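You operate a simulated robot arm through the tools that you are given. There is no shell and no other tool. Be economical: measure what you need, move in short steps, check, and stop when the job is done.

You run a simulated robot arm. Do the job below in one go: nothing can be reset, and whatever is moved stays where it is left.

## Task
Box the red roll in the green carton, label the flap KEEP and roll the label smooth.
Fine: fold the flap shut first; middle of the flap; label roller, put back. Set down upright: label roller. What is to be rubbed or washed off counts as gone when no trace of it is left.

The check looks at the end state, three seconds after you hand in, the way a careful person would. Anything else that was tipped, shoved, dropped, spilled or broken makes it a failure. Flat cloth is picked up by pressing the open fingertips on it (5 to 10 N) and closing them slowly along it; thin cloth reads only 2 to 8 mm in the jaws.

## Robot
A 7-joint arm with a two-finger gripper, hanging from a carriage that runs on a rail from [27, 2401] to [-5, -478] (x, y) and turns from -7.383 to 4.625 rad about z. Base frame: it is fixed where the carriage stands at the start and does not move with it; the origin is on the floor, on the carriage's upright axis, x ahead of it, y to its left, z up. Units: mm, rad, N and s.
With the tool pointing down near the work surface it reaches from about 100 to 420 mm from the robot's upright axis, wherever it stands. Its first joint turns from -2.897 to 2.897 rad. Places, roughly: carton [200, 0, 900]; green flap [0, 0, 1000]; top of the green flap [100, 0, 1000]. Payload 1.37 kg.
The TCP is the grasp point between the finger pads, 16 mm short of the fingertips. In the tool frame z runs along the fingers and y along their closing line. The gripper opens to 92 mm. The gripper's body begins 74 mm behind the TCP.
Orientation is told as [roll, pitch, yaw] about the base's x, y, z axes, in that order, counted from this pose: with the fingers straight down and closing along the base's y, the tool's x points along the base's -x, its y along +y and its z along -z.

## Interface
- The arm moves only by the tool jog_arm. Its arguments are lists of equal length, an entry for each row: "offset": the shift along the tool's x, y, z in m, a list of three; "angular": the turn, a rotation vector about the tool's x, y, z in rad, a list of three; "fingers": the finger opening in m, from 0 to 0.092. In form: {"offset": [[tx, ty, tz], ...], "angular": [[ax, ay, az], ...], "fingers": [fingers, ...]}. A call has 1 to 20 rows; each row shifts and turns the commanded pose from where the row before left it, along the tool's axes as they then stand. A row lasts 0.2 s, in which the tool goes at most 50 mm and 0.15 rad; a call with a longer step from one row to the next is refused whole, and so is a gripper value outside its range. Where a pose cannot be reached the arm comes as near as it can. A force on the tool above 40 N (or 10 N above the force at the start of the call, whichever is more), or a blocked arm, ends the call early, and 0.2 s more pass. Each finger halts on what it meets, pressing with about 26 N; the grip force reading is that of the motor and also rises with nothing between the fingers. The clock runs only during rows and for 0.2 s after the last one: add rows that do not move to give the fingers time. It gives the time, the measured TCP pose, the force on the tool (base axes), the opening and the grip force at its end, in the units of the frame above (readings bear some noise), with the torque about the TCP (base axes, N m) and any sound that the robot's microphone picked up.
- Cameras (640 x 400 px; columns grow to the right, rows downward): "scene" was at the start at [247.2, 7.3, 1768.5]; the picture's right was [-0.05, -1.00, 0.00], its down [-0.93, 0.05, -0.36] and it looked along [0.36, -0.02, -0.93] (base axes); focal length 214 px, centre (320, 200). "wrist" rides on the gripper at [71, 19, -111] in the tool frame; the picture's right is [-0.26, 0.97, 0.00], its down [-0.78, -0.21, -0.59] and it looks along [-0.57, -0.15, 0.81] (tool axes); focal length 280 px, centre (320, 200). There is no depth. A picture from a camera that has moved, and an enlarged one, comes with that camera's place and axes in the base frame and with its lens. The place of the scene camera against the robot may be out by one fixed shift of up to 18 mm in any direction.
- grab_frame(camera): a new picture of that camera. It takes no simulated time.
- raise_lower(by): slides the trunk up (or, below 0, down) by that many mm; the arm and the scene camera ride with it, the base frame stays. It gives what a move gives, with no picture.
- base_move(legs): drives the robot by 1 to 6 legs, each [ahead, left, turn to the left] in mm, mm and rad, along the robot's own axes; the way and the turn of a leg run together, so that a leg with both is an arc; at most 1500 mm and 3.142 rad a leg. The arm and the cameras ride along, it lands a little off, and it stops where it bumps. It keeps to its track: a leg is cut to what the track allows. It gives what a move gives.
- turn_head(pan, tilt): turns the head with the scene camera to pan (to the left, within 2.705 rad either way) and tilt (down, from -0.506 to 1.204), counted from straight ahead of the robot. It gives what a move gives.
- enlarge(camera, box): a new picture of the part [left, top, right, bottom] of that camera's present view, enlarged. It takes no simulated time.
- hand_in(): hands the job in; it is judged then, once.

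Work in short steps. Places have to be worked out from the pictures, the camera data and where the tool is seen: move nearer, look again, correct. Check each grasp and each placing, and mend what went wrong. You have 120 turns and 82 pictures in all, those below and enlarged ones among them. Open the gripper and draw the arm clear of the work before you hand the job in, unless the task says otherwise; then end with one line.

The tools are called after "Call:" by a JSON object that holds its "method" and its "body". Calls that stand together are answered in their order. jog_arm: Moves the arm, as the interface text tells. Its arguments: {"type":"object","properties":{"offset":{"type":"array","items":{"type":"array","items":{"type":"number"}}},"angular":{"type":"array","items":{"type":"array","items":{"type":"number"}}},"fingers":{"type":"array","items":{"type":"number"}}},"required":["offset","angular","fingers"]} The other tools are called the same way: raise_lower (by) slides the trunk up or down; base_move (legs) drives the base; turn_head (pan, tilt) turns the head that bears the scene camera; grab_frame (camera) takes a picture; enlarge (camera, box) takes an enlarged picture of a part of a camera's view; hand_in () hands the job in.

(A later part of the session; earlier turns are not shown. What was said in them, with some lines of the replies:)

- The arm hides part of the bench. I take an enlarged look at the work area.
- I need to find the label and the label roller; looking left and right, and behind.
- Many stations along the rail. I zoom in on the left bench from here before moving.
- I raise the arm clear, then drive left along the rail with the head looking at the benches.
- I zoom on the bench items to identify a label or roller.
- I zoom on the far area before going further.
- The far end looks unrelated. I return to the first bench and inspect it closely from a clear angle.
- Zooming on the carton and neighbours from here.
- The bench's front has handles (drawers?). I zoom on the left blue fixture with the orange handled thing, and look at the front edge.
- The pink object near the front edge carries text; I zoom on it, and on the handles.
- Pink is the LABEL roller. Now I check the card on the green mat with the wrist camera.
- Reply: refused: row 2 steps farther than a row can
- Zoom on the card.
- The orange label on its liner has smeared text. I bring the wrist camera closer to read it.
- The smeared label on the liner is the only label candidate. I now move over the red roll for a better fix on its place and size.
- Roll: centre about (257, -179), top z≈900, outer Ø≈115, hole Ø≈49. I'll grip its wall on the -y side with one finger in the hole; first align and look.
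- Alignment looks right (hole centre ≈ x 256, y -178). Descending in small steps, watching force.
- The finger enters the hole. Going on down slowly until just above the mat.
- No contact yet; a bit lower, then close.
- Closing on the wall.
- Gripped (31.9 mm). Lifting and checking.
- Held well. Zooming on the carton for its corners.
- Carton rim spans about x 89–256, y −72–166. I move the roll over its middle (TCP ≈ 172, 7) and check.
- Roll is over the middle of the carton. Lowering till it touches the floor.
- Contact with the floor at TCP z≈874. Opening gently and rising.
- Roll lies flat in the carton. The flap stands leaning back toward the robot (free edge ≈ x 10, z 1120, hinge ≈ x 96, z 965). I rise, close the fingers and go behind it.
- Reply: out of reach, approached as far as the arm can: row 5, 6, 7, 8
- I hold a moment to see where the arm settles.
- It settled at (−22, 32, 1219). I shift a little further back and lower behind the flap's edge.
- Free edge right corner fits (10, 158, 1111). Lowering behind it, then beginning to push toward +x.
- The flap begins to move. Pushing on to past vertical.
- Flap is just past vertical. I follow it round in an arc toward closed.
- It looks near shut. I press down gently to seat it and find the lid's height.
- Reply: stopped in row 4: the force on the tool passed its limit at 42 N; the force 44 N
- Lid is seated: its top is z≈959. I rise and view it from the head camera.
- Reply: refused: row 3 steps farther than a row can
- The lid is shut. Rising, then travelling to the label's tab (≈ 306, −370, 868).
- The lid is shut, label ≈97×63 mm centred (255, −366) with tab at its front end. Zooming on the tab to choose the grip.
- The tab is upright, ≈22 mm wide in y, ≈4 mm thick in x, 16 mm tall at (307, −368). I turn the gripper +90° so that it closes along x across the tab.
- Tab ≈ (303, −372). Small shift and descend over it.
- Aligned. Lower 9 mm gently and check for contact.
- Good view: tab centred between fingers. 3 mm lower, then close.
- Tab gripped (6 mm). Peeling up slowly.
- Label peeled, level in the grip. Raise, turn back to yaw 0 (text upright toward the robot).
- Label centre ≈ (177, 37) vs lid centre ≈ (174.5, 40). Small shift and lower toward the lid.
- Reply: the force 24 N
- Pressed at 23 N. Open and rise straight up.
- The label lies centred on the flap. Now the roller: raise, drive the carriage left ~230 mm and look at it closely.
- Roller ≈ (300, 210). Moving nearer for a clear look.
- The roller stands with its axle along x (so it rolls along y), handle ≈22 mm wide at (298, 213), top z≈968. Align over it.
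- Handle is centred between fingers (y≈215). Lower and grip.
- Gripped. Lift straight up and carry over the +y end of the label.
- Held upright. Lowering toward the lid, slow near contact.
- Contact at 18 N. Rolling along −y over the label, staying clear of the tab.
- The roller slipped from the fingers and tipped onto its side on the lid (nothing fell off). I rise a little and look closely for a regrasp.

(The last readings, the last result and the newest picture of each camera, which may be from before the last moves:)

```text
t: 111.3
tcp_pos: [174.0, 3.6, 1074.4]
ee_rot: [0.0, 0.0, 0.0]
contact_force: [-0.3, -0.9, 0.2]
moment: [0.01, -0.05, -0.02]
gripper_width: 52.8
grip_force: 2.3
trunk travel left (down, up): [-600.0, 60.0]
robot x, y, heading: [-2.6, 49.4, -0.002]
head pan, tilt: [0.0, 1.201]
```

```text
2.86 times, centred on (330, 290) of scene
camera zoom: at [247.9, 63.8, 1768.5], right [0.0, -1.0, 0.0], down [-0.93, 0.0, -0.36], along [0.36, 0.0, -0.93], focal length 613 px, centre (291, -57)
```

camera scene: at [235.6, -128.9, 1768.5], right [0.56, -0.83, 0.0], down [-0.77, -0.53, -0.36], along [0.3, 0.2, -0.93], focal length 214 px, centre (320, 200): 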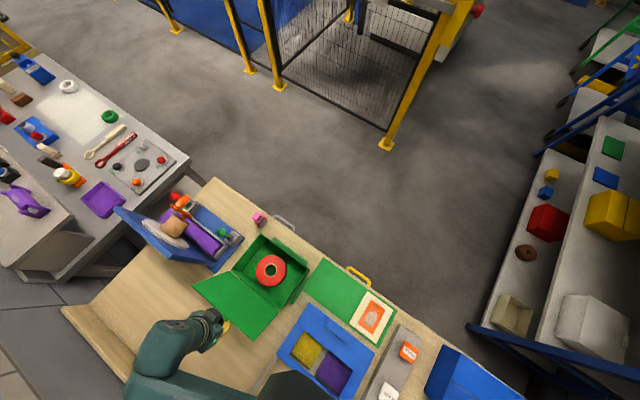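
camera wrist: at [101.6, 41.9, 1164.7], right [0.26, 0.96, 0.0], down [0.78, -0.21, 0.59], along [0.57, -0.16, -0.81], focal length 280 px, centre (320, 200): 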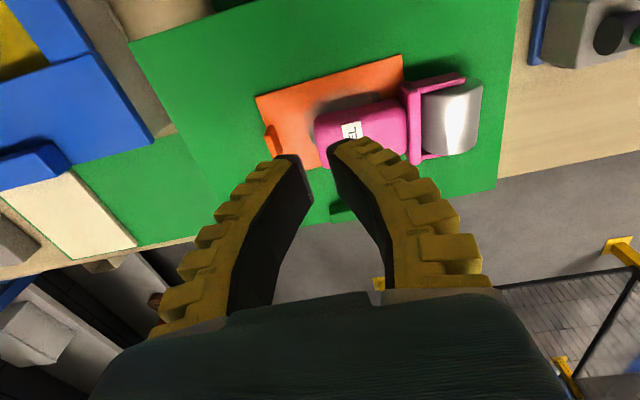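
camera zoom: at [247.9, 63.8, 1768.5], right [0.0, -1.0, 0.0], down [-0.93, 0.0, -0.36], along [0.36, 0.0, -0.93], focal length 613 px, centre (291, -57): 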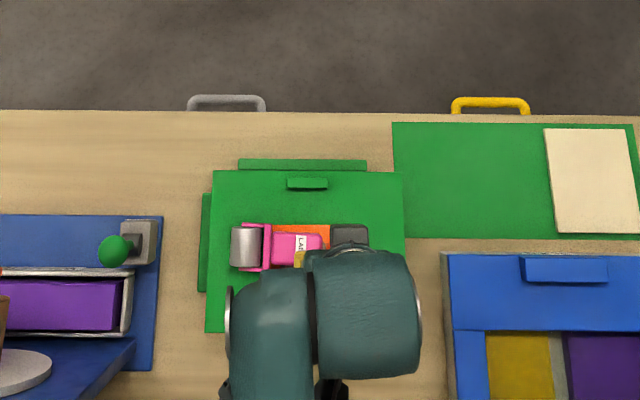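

The tool lies with handle along y (y≈20–78, x≈183, z≈974), axle along x; my grip was ~10 mm off-centre in x. I'll regrasp it across x with the gripper yawed 90° and tilted 30°, so it can be turned upright. First the orientation.

Call:
{"method": "jog_arm", "body": {"offset": [[0, 0, -0.01], [0, 0, 0], [0, 0, 0], [0, 0, 0], [0, 0, 0], [0, 0, 0], [0, 0, 0], [0, 0, 0], [0, 0, 0], [0, 0, 0], [0, 0, 0], [0, 0, 0], [0, 0, 0], [0, 0, 0], [0, 0, 0], [0, 0, 0]], "angular": [[0, 0, -0.15], [0, 0, -0.15], [0, 0, -0.15], [0, 0, -0.15], [0, 0, -0.15], [0, 0, -0.15], [0, 0, -0.15], [0, 0, -0.15], [0, 0, -0.15], [0, 0, -0.15], [0, 0, -0.071], [0, -0.15, 0], [0, -0.15, 0], [0, -0.15, 0], [0, -0.074, 0], [0, 0, 0]], "fingers": [0.07, 0.07, 0.07, 0.07, 0.07, 0.07, 0.07, 0.07, 0.07, 0.07, 0.07, 0.07, 0.07, 0.07, 0.07, 0.07]}}

Call:
{"method": "grab_frame", "body": {"camera": "wrist"}}

```text
t: 114.7
tcp_pos: [173.7, 2.3, 1083.2]
ee_rot: [0.0, -0.528, 1.569]
contact_force: [0.0, -0.6, -0.6]
moment: [0.01, 0.02, 0.02]
gripper_width: 72.0
grip_force: 1.5
trunk travel left (down, up): [-600.0, 60.0]
robot x, y, heading: [2.7, 53.4, -0.006]
head pan, tilt: [0.0, 1.201]
```

```text
16 pictures are left
camera wrist: at [153.5, -114.6, 1144.2], right [-0.96, 0.23, 0.13], down [0.21, 0.38, 0.9], along [0.16, 0.9, -0.41], focal length 280 px, centre (320, 200)
```

wrist: 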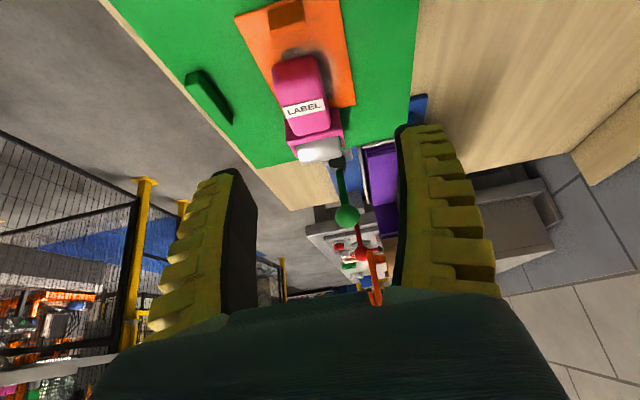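

Handle centre confirmed (≈184, 45). Approaching along the tool axis.

Call:
{"method": "jog_arm", "body": {"offset": [[0.013, -0.0103, 0.03], [0, 0, 0.03], [0, 0, 0.025], [0, 0, 0.013], [0, 0, 0.008], [0, 0, 0]], "angular": [[0, 0, 0], [0, 0, 0], [0, 0, 0], [0, 0, 0], [0, 0, 0], [0, 0, 0]], "fingers": [0.07, 0.07, 0.07, 0.07, 0.07, 0.07]}}

Call:
{"method": "grab_frame", "body": {"camera": "wrist"}}

```text
t: 116.1
tcp_pos: [183.2, 46.4, 985.6]
ee_rot: [0.0, -0.526, 1.569]
contact_force: [-0.4, 0.6, -0.1]
moment: [0.02, 0.0, 0.0]
gripper_width: 71.8
grip_force: 1.8
trunk travel left (down, up): [-600.0, 60.0]
robot x, y, heading: [2.3, 55.2, -0.001]
head pan, tilt: [0.0, 1.201]
```

```text
15 pictures are left
camera wrist: at [162.8, -71.8, 1046.9], right [-0.96, 0.23, 0.13], down [0.21, 0.38, 0.9], along [0.16, 0.9, -0.41], focal length 280 px, centre (320, 200)
```

wrist: 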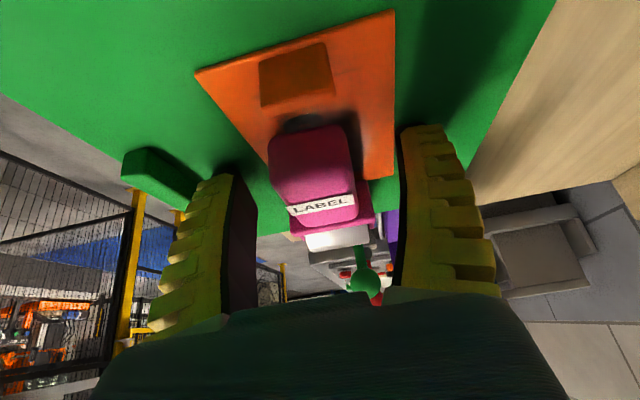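

Handle sits between the fingers. Closing fully.

Call:
{"method": "jog_arm", "body": {"offset": [[0, 0, 0.001], [0, 0, 0], [0, 0, 0], [0, 0, 0], [0, 0, 0], [0, 0, 0]], "angular": [[0, 0, 0], [0, 0, 0], [0, 0, 0], [0, 0, 0], [0, 0, 0], [0, 0, 0]], "fingers": [0.06, 0.045, 0.03, 0.015, 0.0, 0.0]}}

```text
t: 117.5
tcp_pos: [184.3, 45.1, 985.3]
ee_rot: [-0.005, -0.524, 1.57]
contact_force: [-1.9, 0.0, 26.0]
moment: [0.25, 0.2, 0.0]
gripper_width: 27.1
grip_force: 26.0
trunk travel left (down, up): [-600.0, 60.0]
robot x, y, heading: [1.1, 56.3, -0.001]
head pan, tilt: [0.0, 1.201]
```

Width 27 mm, some upward reaction. I try a small careful lift.

Call:
{"method": "jog_arm", "body": {"offset": [[-0.0025, 0, -0.0043], [-0.005, 0, -0.0087], [-0.005, 0, -0.0087], [0, 0, 0]], "angular": [[0, 0, 0], [0, 0, 0], [0, 0, 0], [0, 0, 0]], "fingers": [0, 0, 0, 0]}}

Call:
{"method": "grab_frame", "body": {"camera": "wrist"}}

```text
t: 118.5
tcp_pos: [183.1, 44.2, 1010.5]
ee_rot: [0.002, -0.526, 1.569]
contact_force: [-0.3, -0.7, -1.1]
moment: [-0.03, -0.01, 0.01]
gripper_width: 25.6
grip_force: 26.0
trunk travel left (down, up): [-600.0, 60.0]
robot x, y, heading: [-2.3, 52.7, -0.002]
head pan, tilt: [0.0, 1.201]
```

```text
14 pictures are left
camera wrist: at [164.0, -72.2, 1070.9], right [-0.96, 0.23, 0.13], down [0.21, 0.38, 0.9], along [0.16, 0.9, -0.41], focal length 280 px, centre (320, 200)
```

wrist: 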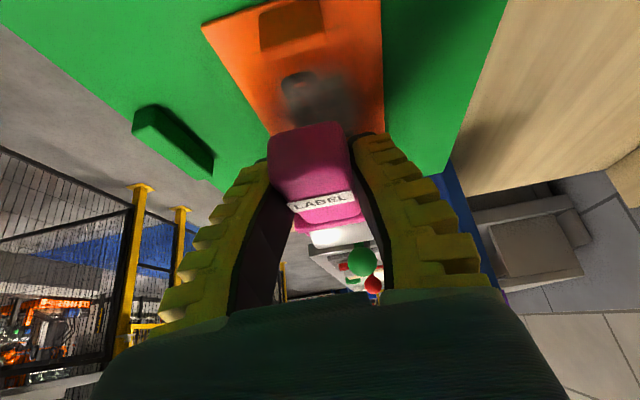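

Held. Lift 90 mm and turn it upright about base x (−90°), ending with the tool tilted −60°.

Call:
{"method": "jog_arm", "body": {"offset": [[-0.015, 0, -0.026], [-0.015, 0, -0.026], [-0.015, 0, -0.026], [0, 0, 0], [0, 0, 0], [0, 0, 0], [0, 0, 0], [0, 0, 0], [0, 0, 0], [0, 0, 0], [0, 0, 0], [0, 0, 0], [0, 0, 0], [0, 0, 0], [0, 0, 0]], "angular": [[0, 0, 0], [0, 0, 0], [0, 0, 0], [0, 0.15, 0], [0, 0.15, 0], [0, 0.15, 0], [0, 0.15, 0], [0, 0.15, 0], [0, 0.15, 0], [0, 0.15, 0], [0, 0.15, 0], [0, 0.15, 0], [0, 0.15, 0], [0, 0.071, 0], [0, 0, 0]], "fingers": [0, 0, 0, 0, 0, 0, 0, 0, 0, 0, 0, 0, 0, 0, 0]}}

Call:
{"method": "grab_frame", "body": {"camera": "wrist"}}

Call:
{"method": "enlarge", "body": {"camera": "scene", "box": [240, 220, 420, 360]}}

```text
t: 121.7
tcp_pos: [183.4, 46.8, 1100.1]
ee_rot: [-0.002, 1.045, 1.567]
contact_force: [-0.4, 1.2, -2.0]
moment: [0.03, -0.02, 0.0]
gripper_width: 25.5
grip_force: 26.3
trunk travel left (down, up): [-600.0, 60.0]
robot x, y, heading: [-2.2, 51.6, 0.003]
head pan, tilt: [0.0, 1.201]
```

```text
13 pictures are left
camera wrist: at [164.5, 105.4, 1217.3], right [-0.96, 0.13, -0.23], down [0.21, 0.9, -0.38], along [0.15, -0.41, -0.9], focal length 280 px, centre (320, 200)
```

wrist: 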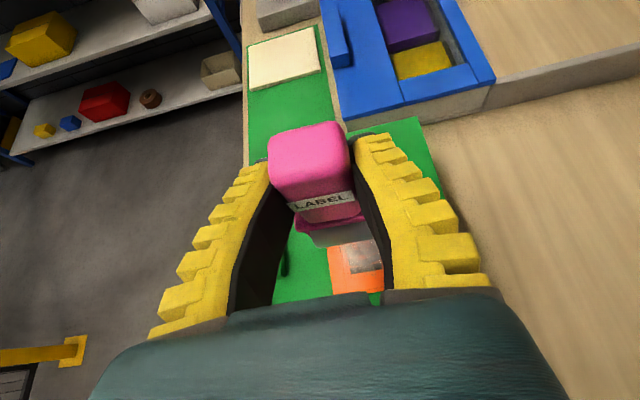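

```text
2.86 times, centred on (330, 290) of scene
camera zoom: at [247.9, 63.8, 1768.5], right [0.0, -1.0, 0.0], down [-0.93, 0.0, -0.36], along [0.36, 0.0, -0.93], focal length 613 px, centre (291, -57)
```

zoom: 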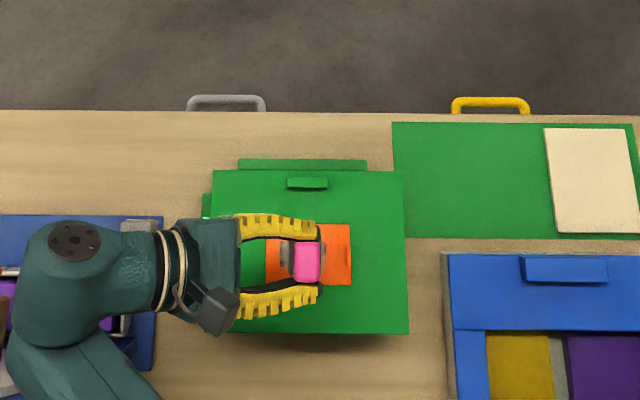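

Upright and steady. I bring it over the label's +y end (x 187) and lower to just above contact.

Call:
{"method": "jog_arm", "body": {"offset": [[-0.0143, -0.0036, -0.0247], [-0.0143, 0, -0.0247], [-0.0173, 0, 0.01], [-0.0173, 0, 0.01], [-0.013, 0, 0.0075], [0, 0, 0]], "angular": [[0, 0, 0], [0, 0, 0], [0, 0, 0], [0, 0, 0], [0, 0, 0], [0, 0, 0]], "fingers": [0, 0, 0, 0, 0, 0]}}

Call:
{"method": "jog_arm", "body": {"offset": [[-0.0017, 0, 0.001], [-0.0017, 0, 0.001], [0, 0, 0]], "angular": [[0, 0, 0], [0, 0, 0], [0, 0, 0]], "fingers": [0, 0, 0]}}

```text
t: 123.1
tcp_pos: [188.7, 103.0, 1046.3]
ee_rot: [-0.003, 1.045, 1.564]
contact_force: [-0.4, 0.3, 17.7]
moment: [-0.32, 0.05, -0.04]
gripper_width: 27.2
grip_force: 26.3
trunk travel left (down, up): [-600.0, 60.0]
robot x, y, heading: [-2.9, 57.4, -0.001]
head pan, tilt: [0.0, 1.201]
```

```text
t: 123.9
tcp_pos: [188.1, 103.0, 1041.9]
ee_rot: [-0.002, 1.045, 1.567]
contact_force: [1.0, 0.6, 18.4]
moment: [-0.26, -0.02, 0.02]
gripper_width: 27.3
grip_force: 26.1
trunk travel left (down, up): [-600.0, 60.0]
robot x, y, heading: [2.4, 52.7, 0.002]
head pan, tilt: [0.0, 1.201]
```

Contact (roller at y≈89), ~18 N with slight slip of the handle. I ease 1 mm and roll toward −y.

Call:
{"method": "jog_arm", "body": {"offset": [[0.0009, 0, -0.0005], [0.004, 0, 0.0069], [0.004, 0, 0.0069], [0.004, 0, 0.0069], [0.004, 0, 0.0069], [0, 0, 0]], "angular": [[0, 0, 0], [0, 0, 0], [0, 0, 0], [0, 0, 0], [0, 0, 0], [0, 0, 0]], "fingers": [0, 0, 0, 0, 0, 0]}}

Call:
{"method": "grab_frame", "body": {"camera": "wrist"}}

```text
t: 125.3
tcp_pos: [188.0, 71.0, 1041.8]
ee_rot: [0.0, 1.046, 1.568]
contact_force: [0.0, 2.3, 8.5]
moment: [0.22, -0.06, -0.01]
gripper_width: 25.8
grip_force: 25.6
trunk travel left (down, up): [-600.0, 60.0]
robot x, y, heading: [-1.0, 54.6, 0.0]
head pan, tilt: [0.0, 1.201]
```

```text
11 pictures are left
camera wrist: at [168.2, 130.8, 1160.3], right [-0.96, 0.13, -0.23], down [0.21, 0.9, -0.38], along [0.15, -0.41, -0.9], focal length 280 px, centre (320, 200)
```

wrist: 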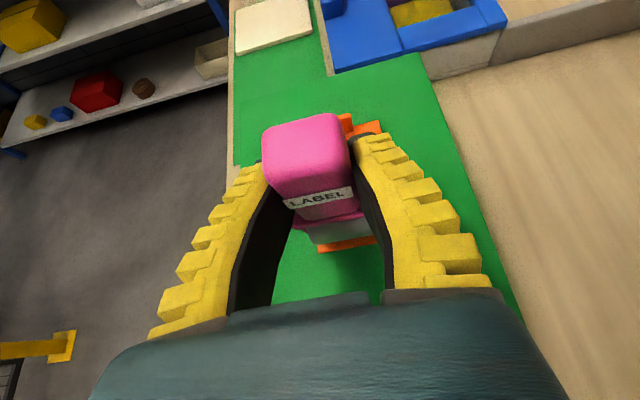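

Rolling works at ~8 N and the tool is still upright. Continuing to y≈28.

Call:
{"method": "jog_arm", "body": {"offset": [[0.004, 0, 0.0069], [0.004, 0, 0.0069], [0.004, 0, 0.0069], [0.004, 0, 0.0069], [0.004, 0, 0.0069], [0, 0, 0]], "angular": [[0, 0, 0], [0, 0, 0], [0, 0, 0], [0, 0, 0], [0, 0, 0], [0, 0, 0]], "fingers": [0, 0, 0, 0, 0, 0]}}

```text
t: 126.7
tcp_pos: [186.5, 30.6, 1042.9]
ee_rot: [0.002, 1.047, 1.57]
contact_force: [0.7, 1.8, 8.3]
moment: [0.2, 0.0, -0.04]
gripper_width: 25.9
grip_force: 25.8
trunk travel left (down, up): [-600.0, 60.0]
robot x, y, heading: [-0.1, 50.8, 0.001]
head pan, tilt: [0.0, 1.201]
```

Force steady. Lift slightly, shift to the other lane (x≈165), and roll back toward +y.

Call:
{"method": "jog_arm", "body": {"offset": [[0.0052, 0, -0.003], [0, 0.011, 0], [0, 0.011, 0], [-0.0026, 0, 0.0015], [-0.0026, 0, 0.0015], [0, 0, 0], [-0.004, 0, -0.0069], [-0.004, 0, -0.0069], [-0.004, 0, -0.0069], [-0.004, 0, -0.0069], [0, 0, 0]], "angular": [[0, 0, 0], [0, 0, 0], [0, 0, 0], [0, 0, 0], [0, 0, 0], [0, 0, 0], [0, 0, 0], [0, 0, 0], [0, 0, 0], [0, 0, 0], [0, 0, 0]], "fingers": [0, 0, 0, 0, 0, 0, 0, 0, 0, 0, 0]}}

Call:
{"method": "jog_arm", "body": {"offset": [[-0.004, 0, -0.0069], [-0.004, 0, -0.0069], [-0.004, 0, -0.0069], [-0.004, 0, -0.0069], [-0.004, 0, -0.0069], [-0.003, 0, -0.0052], [0, 0, 0]], "angular": [[0, 0, 0], [0, 0, 0], [0, 0, 0], [0, 0, 0], [0, 0, 0], [0, 0, 0], [0, 0, 0]], "fingers": [0, 0, 0, 0, 0, 0, 0]}}

Call:
{"method": "grab_frame", "body": {"camera": "wrist"}}

```text
t: 129.1
tcp_pos: [168.6, 50.5, 1042.2]
ee_rot: [-0.002, 1.059, 1.566]
contact_force: [-2.4, -3.9, 16.1]
moment: [-0.2, 0.13, -0.03]
gripper_width: 25.8
grip_force: 26.1
trunk travel left (down, up): [-600.0, 60.0]
robot x, y, heading: [-1.7, 56.4, -0.009]
head pan, tilt: [0.0, 1.201]
```

```text
t: 130.7
tcp_pos: [174.9, 111.3, 1044.5]
ee_rot: [-0.025, 1.03, 1.544]
contact_force: [-0.6, 0.4, -0.8]
moment: [0.02, 0.03, 0.0]
gripper_width: 25.3
grip_force: 26.2
trunk travel left (down, up): [-600.0, 60.0]
robot x, y, heading: [-0.6, 54.0, -0.002]
head pan, tilt: [0.0, 1.201]
```

```text
10 pictures are left
camera wrist: at [155.5, 170.6, 1163.9], right [-0.96, 0.14, -0.24], down [0.22, 0.91, -0.36], along [0.16, -0.4, -0.9], focal length 280 px, centre (320, 200)
```

wrist: 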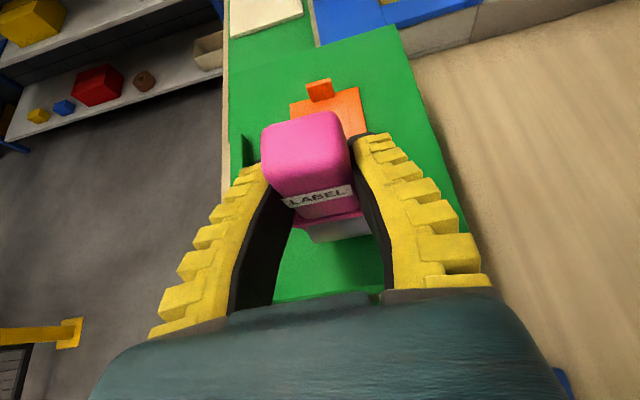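

The pose lags a bit; I check the surroundings with the head camera.

Call:
{"method": "enlarge", "body": {"camera": "scene", "box": [180, 230, 420, 400]}}

Call:
{"method": "jog_arm", "body": {"offset": [[0, 0, 0], [0, 0, 0]], "angular": [[0, 0, 0], [0, 0, 0]], "fingers": [0, 0]}}

```text
2.35 times, centred on (300, 315) of scene
camera zoom: at [251.2, 63.2, 1771.5], right [0.0, -1.0, 0.0], down [-0.93, 0.0, -0.37], along [0.37, 0.0, -0.93], focal length 505 px, centre (367, -71)
```

zoom: 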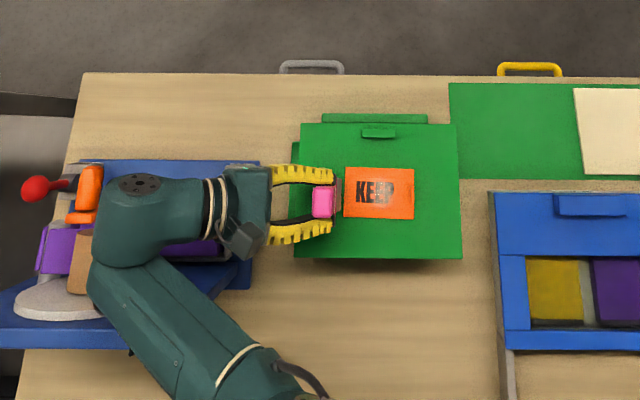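

```text
t: 131.3
tcp_pos: [176.9, 112.6, 1045.9]
ee_rot: [-0.028, 1.03, 1.546]
contact_force: [-0.4, 0.8, -1.7]
moment: [0.01, 0.0, -0.03]
gripper_width: 25.2
grip_force: 26.1
trunk travel left (down, up): [-600.0, 60.0]
robot x, y, heading: [3.3, 54.7, -0.002]
head pan, tilt: [0.0, 1.201]
```

The roller clears the haze — "KEE" is now crisp, P side still hazy. My wrist is close to the left fixture, so I back off −y and up at once.

Call:
{"method": "jog_arm", "body": {"offset": [[0.014, 0, 0.0123], [0.0163, 0, 0.0123], [0.02, 0, 0.005], [0.02, 0, 0.005], [0.02, 0, 0], [0, 0, 0]], "angular": [[0, 0, 0], [0, 0, 0], [0, 0, 0], [0, 0, 0], [0, 0, 0], [0, 0, 0]], "fingers": [0, 0, 0, 0, 0, 0]}}

Call:
{"method": "enlarge", "body": {"camera": "scene", "box": [160, 230, 420, 400]}}

```text
t: 132.7
tcp_pos: [163.5, 33.8, 1103.1]
ee_rot: [0.002, 1.044, 1.569]
contact_force: [0.2, 0.7, -0.7]
moment: [0.01, -0.01, 0.03]
gripper_width: 25.8
grip_force: 26.3
trunk travel left (down, up): [-600.0, 60.0]
robot x, y, heading: [1.7, 55.3, 0.003]
head pan, tilt: [0.0, 1.201]
```

```text
2.35 times, centred on (290, 315) of scene
camera zoom: at [247.9, 63.8, 1768.5], right [0.0, -1.0, 0.0], down [-0.93, 0.0, -0.36], along [0.36, 0.0, -0.93], focal length 505 px, centre (391, -71)
```

zoom: 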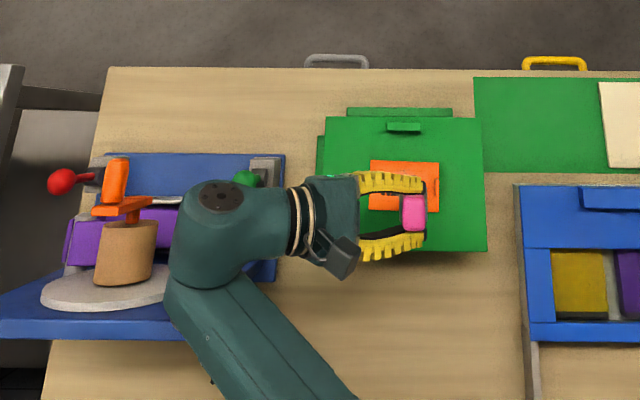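

The fixture looks untouched. Now re-roll the P half in lane x≈166, from y≈62 down to near the tab.

Call:
{"method": "jog_arm", "body": {"offset": [[-0.031, -0.0025, 0.0016], [-0.031, 0, 0.0017], [-0.0022, 0, 0.0013], [-0.0022, 0, 0.0012], [0, 0, 0]], "angular": [[0, 0, 0], [0, 0, 0], [0, 0, 0], [0, 0, 0], [0, 0, 0]], "fingers": [0, 0, 0, 0, 0]}}

```text
t: 133.9
tcp_pos: [171.4, 58.9, 1044.9]
ee_rot: [-0.01, 1.043, 1.558]
contact_force: [0.0, -1.5, -1.7]
moment: [0.0, 0.02, 0.02]
gripper_width: 25.5
grip_force: 26.1
trunk travel left (down, up): [-600.0, 60.0]
robot x, y, heading: [1.0, 55.9, -0.006]
head pan, tilt: [0.0, 1.201]
```

The arm seems to be touching something at low x here; I back up, go to x≈180 and y≈38 where it is clear.

Call:
{"method": "jog_arm", "body": {"offset": [[0.013, 0, -0.0075], [0.0055, -0.0055, 0.0095], [0.0055, -0.005, 0.0095], [0, 0, 0]], "angular": [[0, 0, 0], [0, 0, 0], [0, 0, 0], [0, 0, 0]], "fingers": [0, 0, 0, 0]}}

Call:
{"method": "enlarge", "body": {"camera": "scene", "box": [160, 260, 380, 380]}}

```text
t: 134.9
tcp_pos: [178.7, 39.3, 1056.2]
ee_rot: [0.001, 1.046, 1.567]
contact_force: [-0.3, 0.1, -1.6]
moment: [-0.01, 0.05, 0.0]
gripper_width: 25.5
grip_force: 25.8
trunk travel left (down, up): [-600.0, 60.0]
robot x, y, heading: [-1.1, 52.0, -0.004]
head pan, tilt: [0.0, 1.201]
```

```text
2.91 times, centred on (270, 320) of scene
camera zoom: at [247.9, 63.8, 1768.5], right [0.0, -1.0, 0.0], down [-0.93, 0.0, -0.36], along [0.36, 0.0, -0.93], focal length 624 px, centre (466, -149)
```

zoom: 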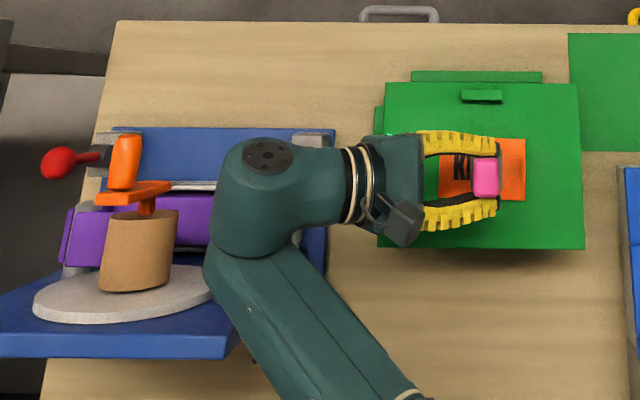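

Pose is true again. Lower to contact here.

Call:
{"method": "jog_arm", "body": {"offset": [[-0.0037, 0, 0.00215], [-0.0037, 0, 0.00215], [-0.0026, 0, 0.0015], [0, 0, 0]], "angular": [[0, 0, 0], [0, 0, 0], [0, 0, 0], [0, 0, 0]], "fingers": [0, 0, 0, 0]}}

```text
t: 135.9
tcp_pos: [178.8, 38.6, 1046.2]
ee_rot: [0.001, 1.046, 1.569]
contact_force: [0.4, 1.1, -0.8]
moment: [0.01, -0.02, -0.01]
gripper_width: 25.5
grip_force: 26.6
trunk travel left (down, up): [-600.0, 60.0]
robot x, y, heading: [2.7, 59.3, -0.003]
head pan, tilt: [0.0, 1.201]
```

Call:
{"method": "jog_arm", "body": {"offset": [[-0.0013, 0, 0.00075], [-0.0013, 0, 0.00075], [-0.0013, 0, 0.00075], [0, 0, 0]], "angular": [[0, 0, 0], [0, 0, 0], [0, 0, 0], [0, 0, 0]], "fingers": [0, 0, 0, 0]}}

```text
t: 136.9
tcp_pos: [178.2, 38.8, 1042.6]
ee_rot: [-0.001, 1.046, 1.566]
contact_force: [0.3, -1.0, 8.5]
moment: [0.04, -0.01, 0.02]
gripper_width: 25.7
grip_force: 26.1
trunk travel left (down, up): [-600.0, 60.0]
robot x, y, heading: [0.3, 53.6, -0.002]
head pan, tilt: [0.0, 1.201]
```

8.5 N contact. Roll −y to ≈14, then back +y to ≈52, and again.

Call:
{"method": "jog_arm", "body": {"offset": [[0.0034, 0, 0.0066], [0.004, 0, 0.0069], [0.004, 0, 0.0069], [0, 0, 0], [-0.004, 0, -0.0069], [-0.004, 0, -0.0069], [-0.004, 0, -0.0069], [-0.004, 0, -0.0069], [-0.0036, 0, -0.0062], [0, 0, 0]], "angular": [[0, 0, 0], [0, 0, 0], [0, 0, 0], [0, 0, 0], [0, 0, 0], [0, 0, 0], [0, 0, 0], [0, 0, 0], [0, 0, 0], [0, 0, 0]], "fingers": [0, 0, 0, 0, 0, 0, 0, 0, 0, 0]}}

Call:
{"method": "enlarge", "body": {"camera": "scene", "box": [270, 260, 390, 350]}}

```text
t: 139.1
tcp_pos: [177.0, 55.3, 1042.0]
ee_rot: [0.001, 1.046, 1.568]
contact_force: [-1.4, -2.8, 12.3]
moment: [-0.1, 0.06, -0.01]
gripper_width: 25.8
grip_force: 25.7
trunk travel left (down, up): [-600.0, 60.0]
robot x, y, heading: [3.0, 57.3, 0.003]
head pan, tilt: [0.0, 1.201]
```

```text
4.44 times, centred on (330, 305) of scene
camera zoom: at [248.0, 63.6, 1768.6], right [0.0, -1.0, 0.0], down [-0.93, 0.0, -0.36], along [0.36, 0.0, -0.93], focal length 953 px, centre (276, -267)
```

zoom: 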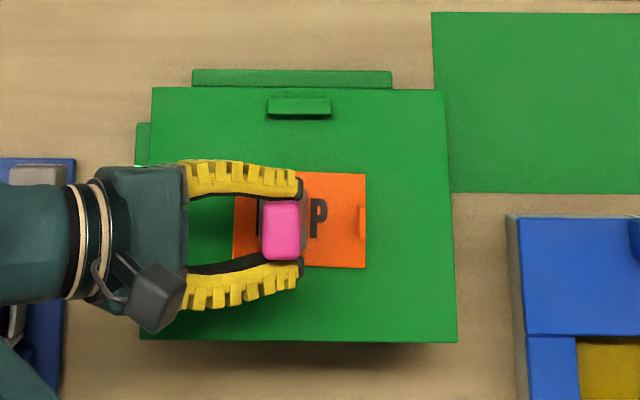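

"P" is clear now. One more pass −y over the middle, then lift off.

Call:
{"method": "jog_arm", "body": {"offset": [[0.004, 0, 0.0069], [0.004, 0, 0.0069], [0.004, 0, 0.0069], [0.004, 0, 0.0069], [0.0026, 0, -0.0015], [0.017, 0, -0.01], [0.026, 0, -0.015], [0.015, 0, 0.026], [0.02, 0, 0.035], [0, 0, 0]], "angular": [[0, 0, 0], [0, 0, 0], [0, 0, 0], [0, 0, 0], [0, 0, 0], [0, 0, 0], [0, 0, 0], [0, 0, 0], [0, 0, 0], [0, 0, 0]], "fingers": [0, 0, 0, 0, 0, 0, 0, 0, 0, 0]}}

Call:
{"method": "enlarge", "body": {"camera": "scene", "box": [270, 260, 390, 350]}}

```text
t: 141.3
tcp_pos: [179.0, -46.6, 1093.2]
ee_rot: [-0.001, 1.047, 1.57]
contact_force: [0.4, -0.2, -0.4]
moment: [0.02, 0.0, 0.01]
gripper_width: 25.3
grip_force: 26.5
trunk travel left (down, up): [-600.0, 60.0]
robot x, y, heading: [-0.6, 54.1, 0.001]
head pan, tilt: [0.0, 1.201]
```

```text
4.44 times, centred on (330, 305) of scene
camera zoom: at [247.9, 63.8, 1768.5], right [0.0, -1.0, 0.0], down [-0.93, 0.0, -0.36], along [0.36, 0.0, -0.93], focal length 953 px, centre (276, -267)
```

zoom: 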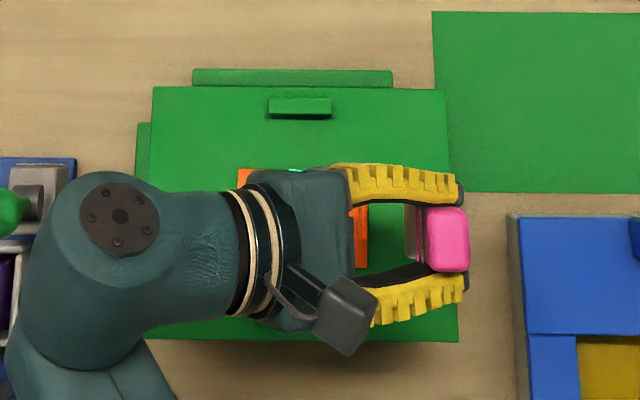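

The label is hidden just now. I'll stand the roller on the free −y part of the lid, so I can regrasp it from straight above for putting it back.

Call:
{"method": "jog_arm", "body": {"offset": [[-0.005, 0, -0.0087], [-0.0104, 0, 0.006], [-0.0104, 0, 0.006], [-0.0104, 0, 0.006], [-0.0087, 0, 0.005], [0, 0, 0]], "angular": [[0, 0, 0], [0, 0, 0], [0, 0, 0], [0, 0, 0], [0, 0, 0], [0, 0, 0]], "fingers": [0, 0, 0, 0, 0, 0]}}

Call:
{"method": "jog_arm", "body": {"offset": [[-0.0017, 0, 0.001], [-0.0013, 0, 0.00075], [0, 0, 0]], "angular": [[0, 0, 0], [0, 0, 0], [0, 0, 0]], "fingers": [0, 0, 0]}}

```text
t: 142.7
tcp_pos: [177.6, -36.8, 1046.3]
ee_rot: [0.0, 1.045, 1.569]
contact_force: [1.0, 0.2, -2.1]
moment: [0.04, -0.01, 0.02]
gripper_width: 25.5
grip_force: 25.7
trunk travel left (down, up): [-600.0, 60.0]
robot x, y, heading: [1.5, 52.3, -0.004]
head pan, tilt: [0.0, 1.201]
```

```text
t: 143.5
tcp_pos: [177.4, -38.1, 1044.0]
ee_rot: [0.0, 1.044, 1.568]
contact_force: [0.7, -0.1, -1.6]
moment: [0.01, 0.01, 0.0]
gripper_width: 25.2
grip_force: 26.8
trunk travel left (down, up): [-600.0, 60.0]
robot x, y, heading: [1.0, 56.3, -0.004]
head pan, tilt: [0.0, 1.201]
```

Call:
{"method": "jog_arm", "body": {"offset": [[-0.0013, 0, 0.00075], [-0.0013, 0, 0.00075], [-0.0009, 0, 0.0005], [0, 0, 0]], "angular": [[0, 0, 0], [0, 0, 0], [0, 0, 0], [0, 0, 0]], "fingers": [0, 0, 0, 0]}}

Call:
{"method": "grab_frame", "body": {"camera": "wrist"}}

```text
t: 144.5
tcp_pos: [176.8, -37.0, 1038.9]
ee_rot: [0.002, 1.045, 1.568]
contact_force: [-0.2, 0.2, -1.5]
moment: [-0.04, -0.01, 0.0]
gripper_width: 25.3
grip_force: 26.4
trunk travel left (down, up): [-600.0, 60.0]
robot x, y, heading: [-2.0, 54.1, -0.005]
head pan, tilt: [0.0, 1.201]
```

```text
4 pictures are left
camera wrist: at [158.9, 23.0, 1157.6], right [-0.96, 0.13, -0.23], down [0.21, 0.9, -0.38], along [0.15, -0.41, -0.9], focal length 280 px, centre (320, 200)
```

wrist: 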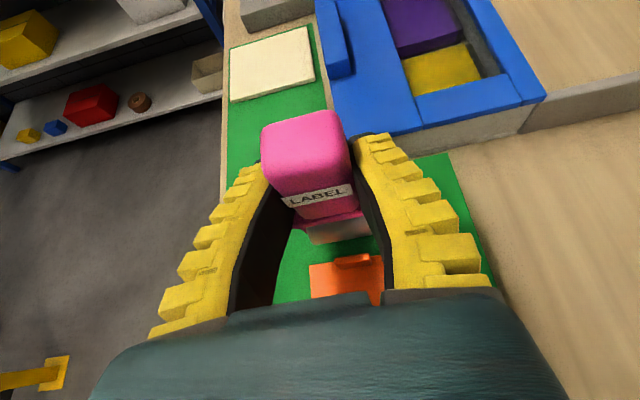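

No contact yet; keep lowering gently.

Call:
{"method": "jog_arm", "body": {"offset": [[-0.0013, 0, 0.00075], [-0.0013, 0, 0.00075], [-0.0013, 0, 0.00075], [0, 0, 0]], "angular": [[0, 0, 0], [0, 0, 0], [0, 0, 0], [0, 0, 0]], "fingers": [0, 0, 0, 0]}}

```text
t: 145.5
tcp_pos: [178.4, -37.0, 1035.2]
ee_rot: [-0.003, 1.048, 1.566]
contact_force: [-0.4, -2.9, 17.3]
moment: [-0.14, 0.06, 0.02]
gripper_width: 26.0
grip_force: 26.0
trunk travel left (down, up): [-600.0, 60.0]
robot x, y, heading: [0.1, 53.7, -0.001]
head pan, tilt: [0.0, 1.201]
```

17 N contact; the tool looks upright. Release gently and retreat along the tool axis.

Call:
{"method": "jog_arm", "body": {"offset": [[0.0013, 0, -0.00075], [0, 0, 0], [0, 0, 0], [0, 0, 0], [0, 0, 0], [0, 0, -0.02], [0, 0, -0.03], [0, 0, -0.04], [0.02, 0, -0.03], [0, 0, 0]], "angular": [[0, 0, 0], [0, 0, 0], [0, 0, 0], [0, 0, 0], [0, 0, 0], [0, 0, 0], [0, 0, 0], [0, 0, 0], [0, 0, 0], [0, 0, 0]], "fingers": [0, 0.015, 0.03, 0.045, 0.06, 0.06, 0.06, 0.06, 0.06, 0.06]}}

```text
t: 147.7
tcp_pos: [177.4, 59.2, 1116.0]
ee_rot: [0.001, 1.044, 1.569]
contact_force: [-0.4, 0.1, -0.7]
moment: [0.0, 0.03, 0.01]
gripper_width: 62.4
grip_force: 1.8
trunk travel left (down, up): [-600.0, 60.0]
robot x, y, heading: [-0.2, 53.9, 0.004]
head pan, tilt: [0.0, 1.201]
```

Released. Rotating back to vertical, yaw 0, then one picture for both roller and label.

Call:
{"method": "jog_arm", "body": {"offset": [[0.026, 0, -0.015], [0, 0, 0], [0, 0, 0], [0, 0, 0], [0, 0, 0], [0, 0, 0], [0, 0, 0], [0, 0, 0], [0, 0, 0], [0, 0, 0], [0, 0, 0], [0, 0, 0], [0, 0, 0], [0, 0, 0], [0, 0, 0], [0, 0, 0], [0, 0, 0], [0, 0, 0], [0, 0, 0], [0, 0, 0]], "angular": [[0, 0, 0], [0, -0.15, 0], [0, -0.15, 0], [0, -0.15, 0], [0, -0.15, 0], [0, -0.15, 0], [0, -0.15, 0], [0, -0.147, 0], [0, 0, 0.15], [0, 0, 0.15], [0, 0, 0.15], [0, 0, 0.15], [0, 0, 0.15], [0, 0, 0.15], [0, 0, 0.15], [0, 0, 0.15], [0, 0, 0.15], [0, 0, 0.15], [0, 0, 0.071], [0, 0, 0]], "fingers": [0.06, 0.06, 0.06, 0.06, 0.06, 0.06, 0.06, 0.06, 0.06, 0.06, 0.06, 0.06, 0.06, 0.06, 0.06, 0.06, 0.06, 0.06, 0.06, 0.06]}}

Call:
{"method": "grab_frame", "body": {"camera": "wrist"}}

```text
t: 151.9
tcp_pos: [188.1, 49.3, 1131.3]
ee_rot: [0.002, 0.0, -0.005]
contact_force: [0.4, 0.4, 0.5]
moment: [0.01, -0.01, -0.02]
gripper_width: 62.4
grip_force: 1.6
out of reach, approached as far as the arm can: row 1
trunk travel left (down, up): [-600.0, 60.0]
robot x, y, heading: [2.0, 54.7, -0.006]
head pan, tilt: [0.0, 1.201]
```

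```text
3 pictures are left
camera wrist: at [117.0, 69.0, 1242.2], right [0.27, 0.96, 0.0], down [0.78, -0.22, 0.59], along [0.57, -0.16, -0.81], focal length 280 px, centre (320, 200)
```

wrist: 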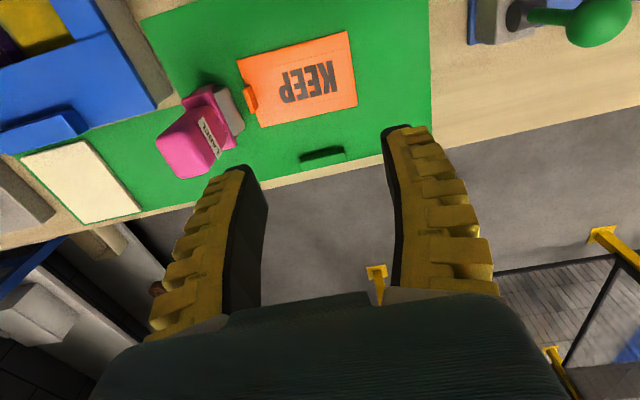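

KEEP is perfectly clear and the roller stands upright at ≈(177, −45). Moving over it and lowering to grip deeper this time.

Call:
{"method": "jog_arm", "body": {"offset": [[0.0054, -0.0315, 0], [0.0054, -0.0315, 0], [0, -0.0315, 0], [0, 0, 0], [0, 0, 0.03], [0, 0, 0.02], [0, 0, 0]], "angular": [[0, 0, 0], [0, 0, 0], [0, 0, 0], [0, 0, 0], [0, 0, 0], [0, 0, 0], [0, 0, 0]], "fingers": [0.07, 0.07, 0.07, 0.07, 0.07, 0.07, 0.07]}}

Call:
{"method": "grab_frame", "body": {"camera": "wrist"}}

```text
t: 153.5
tcp_pos: [178.0, -44.5, 1080.7]
ee_rot: [0.001, -0.002, -0.001]
contact_force: [-0.4, -0.6, 0.7]
moment: [0.02, 0.0, 0.03]
gripper_width: 71.7
grip_force: 1.5
trunk travel left (down, up): [-600.0, 60.0]
robot x, y, heading: [1.4, 57.2, -0.002]
head pan, tilt: [0.0, 1.201]
```

```text
2 pictures are left
camera wrist: at [106.3, -25.6, 1191.8], right [0.26, 0.96, 0.0], down [0.78, -0.21, 0.59], along [0.57, -0.15, -0.81], focal length 280 px, centre (320, 200)
```

wrist: 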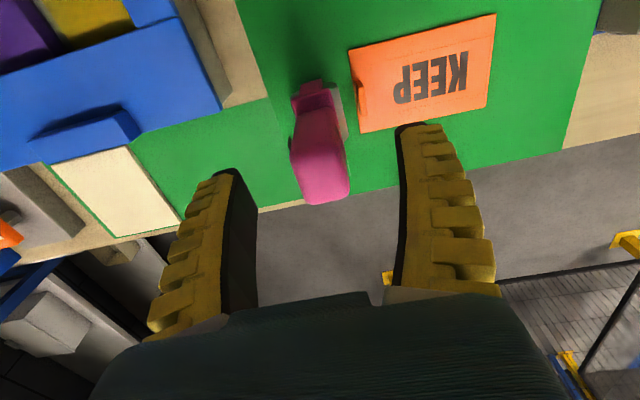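

Well aligned. Lower 40 mm and close.

Call:
{"method": "jog_arm", "body": {"offset": [[0, 0, 0.015], [0, 0, 0.015], [0, 0, 0.01], [0, 0, 0], [0, 0, 0], [0, 0, 0], [0, 0, 0], [0, 0, 0], [0, 0, 0]], "angular": [[0, 0, 0], [0, 0, 0], [0, 0, 0], [0, 0, 0], [0, 0, 0], [0, 0, 0], [0, 0, 0], [0, 0, 0], [0, 0, 0]], "fingers": [0.07, 0.07, 0.07, 0.055, 0.04, 0.025, 0.01, 0.0, 0.0]}}

```text
t: 155.5
tcp_pos: [177.0, -45.1, 1042.0]
ee_rot: [0.002, -0.001, -0.002]
contact_force: [-2.0, 1.2, 12.2]
moment: [0.01, 0.32, -0.01]
gripper_width: 19.8
grip_force: 26.1
trunk travel left (down, up): [-600.0, 60.0]
robot x, y, heading: [2.1, 54.6, 0.001]
head pan, tilt: [0.0, 1.201]
```

Gripped. Lift and carry back to its place (305, 214).

Call:
{"method": "jog_arm", "body": {"offset": [[0, 0, -0.01], [0, 0, -0.02], [0, 0, -0.035], [0, 0, -0.035], [-0.0183, 0.037, 0], [-0.0183, 0.037, 0], [-0.0183, 0.037, 0], [-0.0183, 0.037, 0], [-0.0183, 0.037, 0], [-0.0183, 0.037, 0], [-0.0183, 0.037, 0], [0, 0, 0], [0, 0, 0]], "angular": [[0, 0, 0], [0, 0, 0], [0, 0, 0], [0, 0, 0], [0, 0, 0], [0, 0, 0], [0, 0, 0], [0, 0, 0], [0, 0, 0], [0, 0, 0], [0, 0, 0], [0, 0, 0], [0, 0, 0]], "fingers": [0, 0, 0, 0, 0, 0, 0, 0, 0, 0, 0, 0, 0]}}

```text
t: 158.3
tcp_pos: [306.7, 213.4, 1139.6]
ee_rot: [0.001, -0.001, -0.003]
contact_force: [0.4, 0.1, -1.2]
moment: [-0.02, 0.0, 0.02]
gripper_width: 16.5
grip_force: 25.7
trunk travel left (down, up): [-600.0, 60.0]
robot x, y, heading: [-2.1, 51.8, 0.0]
head pan, tilt: [0.0, 1.201]
```

Held. Lowering toward the bench.

Call:
{"method": "jog_arm", "body": {"offset": [[0, 0, 0.035], [0, 0, 0.035], [0, 0, 0.035], [0, 0, 0.035], [0, 0, 0.03], [0, 0, 0.015], [0, 0, 0.01], [0, 0, 0]], "angular": [[0, 0, 0], [0, 0, 0], [0, 0, 0], [0, 0, 0], [0, 0, 0], [0, 0, 0], [0, 0, 0], [0, 0, 0]], "fingers": [0, 0, 0, 0, 0, 0, 0, 0]}}

Call:
{"method": "jog_arm", "body": {"offset": [[0, 0, 0.003], [0, 0, 0.002], [0, 0, 0.002], [0, 0, 0]], "angular": [[0, 0, 0], [0, 0, 0], [0, 0, 0], [0, 0, 0]], "fingers": [0, 0, 0, 0]}}

```text
t: 160.1
tcp_pos: [304.7, 214.1, 945.3]
ee_rot: [0.002, 0.001, -0.002]
contact_force: [0.3, 0.8, -1.7]
moment: [0.01, -0.01, 0.0]
gripper_width: 16.2
grip_force: 26.7
trunk travel left (down, up): [-600.0, 60.0]
robot x, y, heading: [1.8, 54.0, 0.004]
head pan, tilt: [0.0, 1.201]
```

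```text
t: 161.1
tcp_pos: [306.3, 215.6, 940.1]
ee_rot: [0.002, 0.0, -0.002]
contact_force: [-0.4, -0.2, -1.4]
moment: [0.01, 0.0, -0.01]
gripper_width: 16.4
grip_force: 26.0
trunk travel left (down, up): [-600.0, 60.0]
robot x, y, heading: [3.0, 54.0, -0.002]
head pan, tilt: [0.0, 1.201]
```

Call:
{"method": "jog_arm", "body": {"offset": [[0, 0, 0.002], [0, 0, 0.002], [0, 0, 0.0015], [0, 0, 0.0015], [0, 0, 0]], "angular": [[0, 0, 0], [0, 0, 0], [0, 0, 0], [0, 0, 0], [0, 0, 0]], "fingers": [0, 0, 0, 0, 0]}}

```text
t: 162.3
tcp_pos: [307.6, 214.2, 932.1]
ee_rot: [0.0, 0.0, -0.002]
contact_force: [-0.5, -0.2, -1.0]
moment: [0.03, 0.02, 0.01]
gripper_width: 16.3
grip_force: 26.2
trunk travel left (down, up): [-600.0, 60.0]
robot x, y, heading: [1.8, 54.2, -0.004]
head pan, tilt: [0.0, 1.201]
```

Call:
{"method": "jog_arm", "body": {"offset": [[0, 0, 0.0015], [0, 0, 0.0015], [0, 0, 0.0015], [0, 0, 0.001], [0, 0, 0]], "angular": [[0, 0, 0], [0, 0, 0], [0, 0, 0], [0, 0, 0], [0, 0, 0]], "fingers": [0, 0, 0, 0, 0]}}

```text
t: 163.5
tcp_pos: [305.6, 214.3, 926.3]
ee_rot: [0.002, 0.001, -0.001]
contact_force: [-2.3, -1.5, 6.0]
moment: [-0.05, 0.07, -0.01]
gripper_width: 17.3
grip_force: 26.0
trunk travel left (down, up): [-600.0, 60.0]
robot x, y, heading: [-1.4, 55.5, -0.004]
head pan, tilt: [0.0, 1.201]
```

Contact at 6 N. Release slowly and rise straight up.

Call:
{"method": "jog_arm", "body": {"offset": [[0, 0, 0.0005], [0, 0, 0], [0, 0, 0], [0, 0, 0], [0, 0, 0], [0, 0, -0.02], [0, 0, -0.03], [0, 0, -0.04], [0, 0, -0.04], [0, 0, -0.04], [0, 0, 0]], "angular": [[0, 0, 0], [0, 0, 0], [0, 0, 0], [0, 0, 0], [0, 0, 0], [0, 0, 0], [0, 0, 0], [0, 0, 0], [0, 0, 0], [0, 0, 0], [0, 0, 0]], "fingers": [0.01, 0.02, 0.03, 0.045, 0.06, 0.06, 0.06, 0.06, 0.06, 0.06, 0.06]}}

Call:
{"method": "jog_arm", "body": {"offset": [[0, -0.04, 0], [0, -0.04, 0], [0, -0.04, 0], [0, -0.04, 0], [0, -0.04, 0], [0, -0.04, 0], [0, -0.04, 0], [0, 0, 0]], "angular": [[0, 0, 0], [0, 0, 0], [0, 0, 0], [0, 0, 0], [0, 0, 0], [0, 0, 0], [0, 0, 0], [0, 0, 0]], "fingers": [0.09, 0.09, 0.09, 0.09, 0.09, 0.09, 0.09, 0.09]}}

Call:
{"method": "turn_head", "body": {"pan": 0.6, "tilt": 1.2}}

Call:
{"method": "grab_frame", "body": {"camera": "scene"}}

```text
t: 165.9
tcp_pos: [306.1, 215.0, 1095.4]
ee_rot: [0.003, 0.0, -0.002]
contact_force: [0.5, 0.9, -1.2]
moment: [0.02, 0.02, 0.01]
gripper_width: 62.5
grip_force: 2.6
trunk travel left (down, up): [-600.0, 60.0]
robot x, y, heading: [-0.6, 53.2, -0.001]
head pan, tilt: [0.0, 1.201]
```

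```text
t: 167.7
tcp_pos: [306.0, -66.4, 1099.2]
ee_rot: [0.001, 0.001, -0.002]
contact_force: [-1.0, 0.4, -0.2]
moment: [-0.03, -0.02, 0.03]
gripper_width: 90.1
grip_force: 0.1
trunk travel left (down, up): [-600.0, 60.0]
robot x, y, heading: [1.1, 51.4, -0.001]
head pan, tilt: [0.0, 1.201]
```

```text
t: 168.7
tcp_pos: [306.2, -67.3, 1097.5]
ee_rot: [0.001, 0.0, -0.003]
contact_force: [-0.5, 0.2, 0.6]
moment: [-0.02, 0.01, -0.03]
gripper_width: 90.3
grip_force: 0.2
trunk travel left (down, up): [-600.0, 60.0]
robot x, y, heading: [2.7, 53.1, -0.001]
head pan, tilt: [0.6, 1.201]
```

```text
1 pictures are left
camera scene: at [238.3, 95.4, 1768.5], right [0.56, -0.83, 0.0], down [-0.77, -0.52, -0.36], along [0.3, 0.2, -0.93], focal length 214 px, centre (320, 200)
```

scene: 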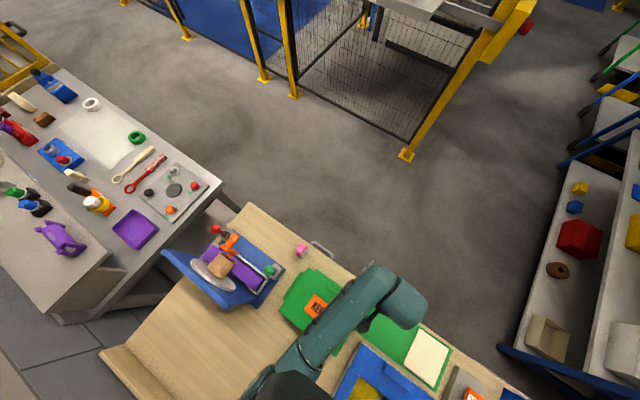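

One last zoom to verify the roller stands and all is in order.

Call:
{"method": "enlarge", "body": {"camera": "scene", "box": [190, 215, 350, 345]}}

```text
3.08 times, centred on (270, 280) of scene
camera zoom: at [238.3, 95.4, 1768.5], right [0.56, -0.83, 0.0], down [-0.77, -0.52, -0.36], along [0.3, 0.2, -0.93], focal length 660 px, centre (474, -46)
```

zoom: 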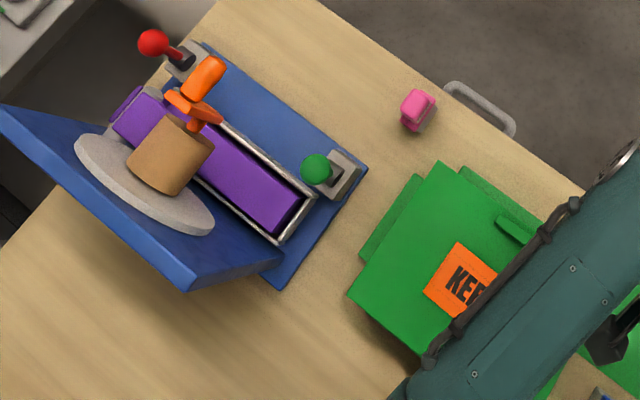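

Roller stands upright in its place, KEEP is clear, the fixture is unchanged. Raising the arm clear and handing in.

Call:
{"method": "jog_arm", "body": {"offset": [[0, 0, -0.04], [0, 0, -0.04], [0, 0, -0.04], [0, 0, 0]], "angular": [[0, 0, 0], [0, 0, 0], [0, 0, 0], [0, 0, 0]], "fingers": [0.09, 0.09, 0.09, 0.09]}}

Call:
{"method": "hand_in", "body": {}}

```text
t: 169.7
tcp_pos: [307.0, -64.4, 1218.0]
ee_rot: [0.001, 0.001, -0.002]
contact_force: [1.1, -0.1, 0.0]
moment: [0.0, 0.01, -0.01]
gripper_width: 90.2
grip_force: 0.0
trunk travel left (down, up): [-600.0, 60.0]
robot x, y, heading: [-4.7, 55.5, -0.002]
head pan, tilt: [0.6, 1.201]
```

```text
The job is handed in.
```

The job is handed in: the red roll is in the green carton with the flap shut, the KEEP label is rolled smooth in the middle of the flap, and the label roller stands upright within about 1 cm of where it started, after once slipping from the grip onto the lid mid-roll.
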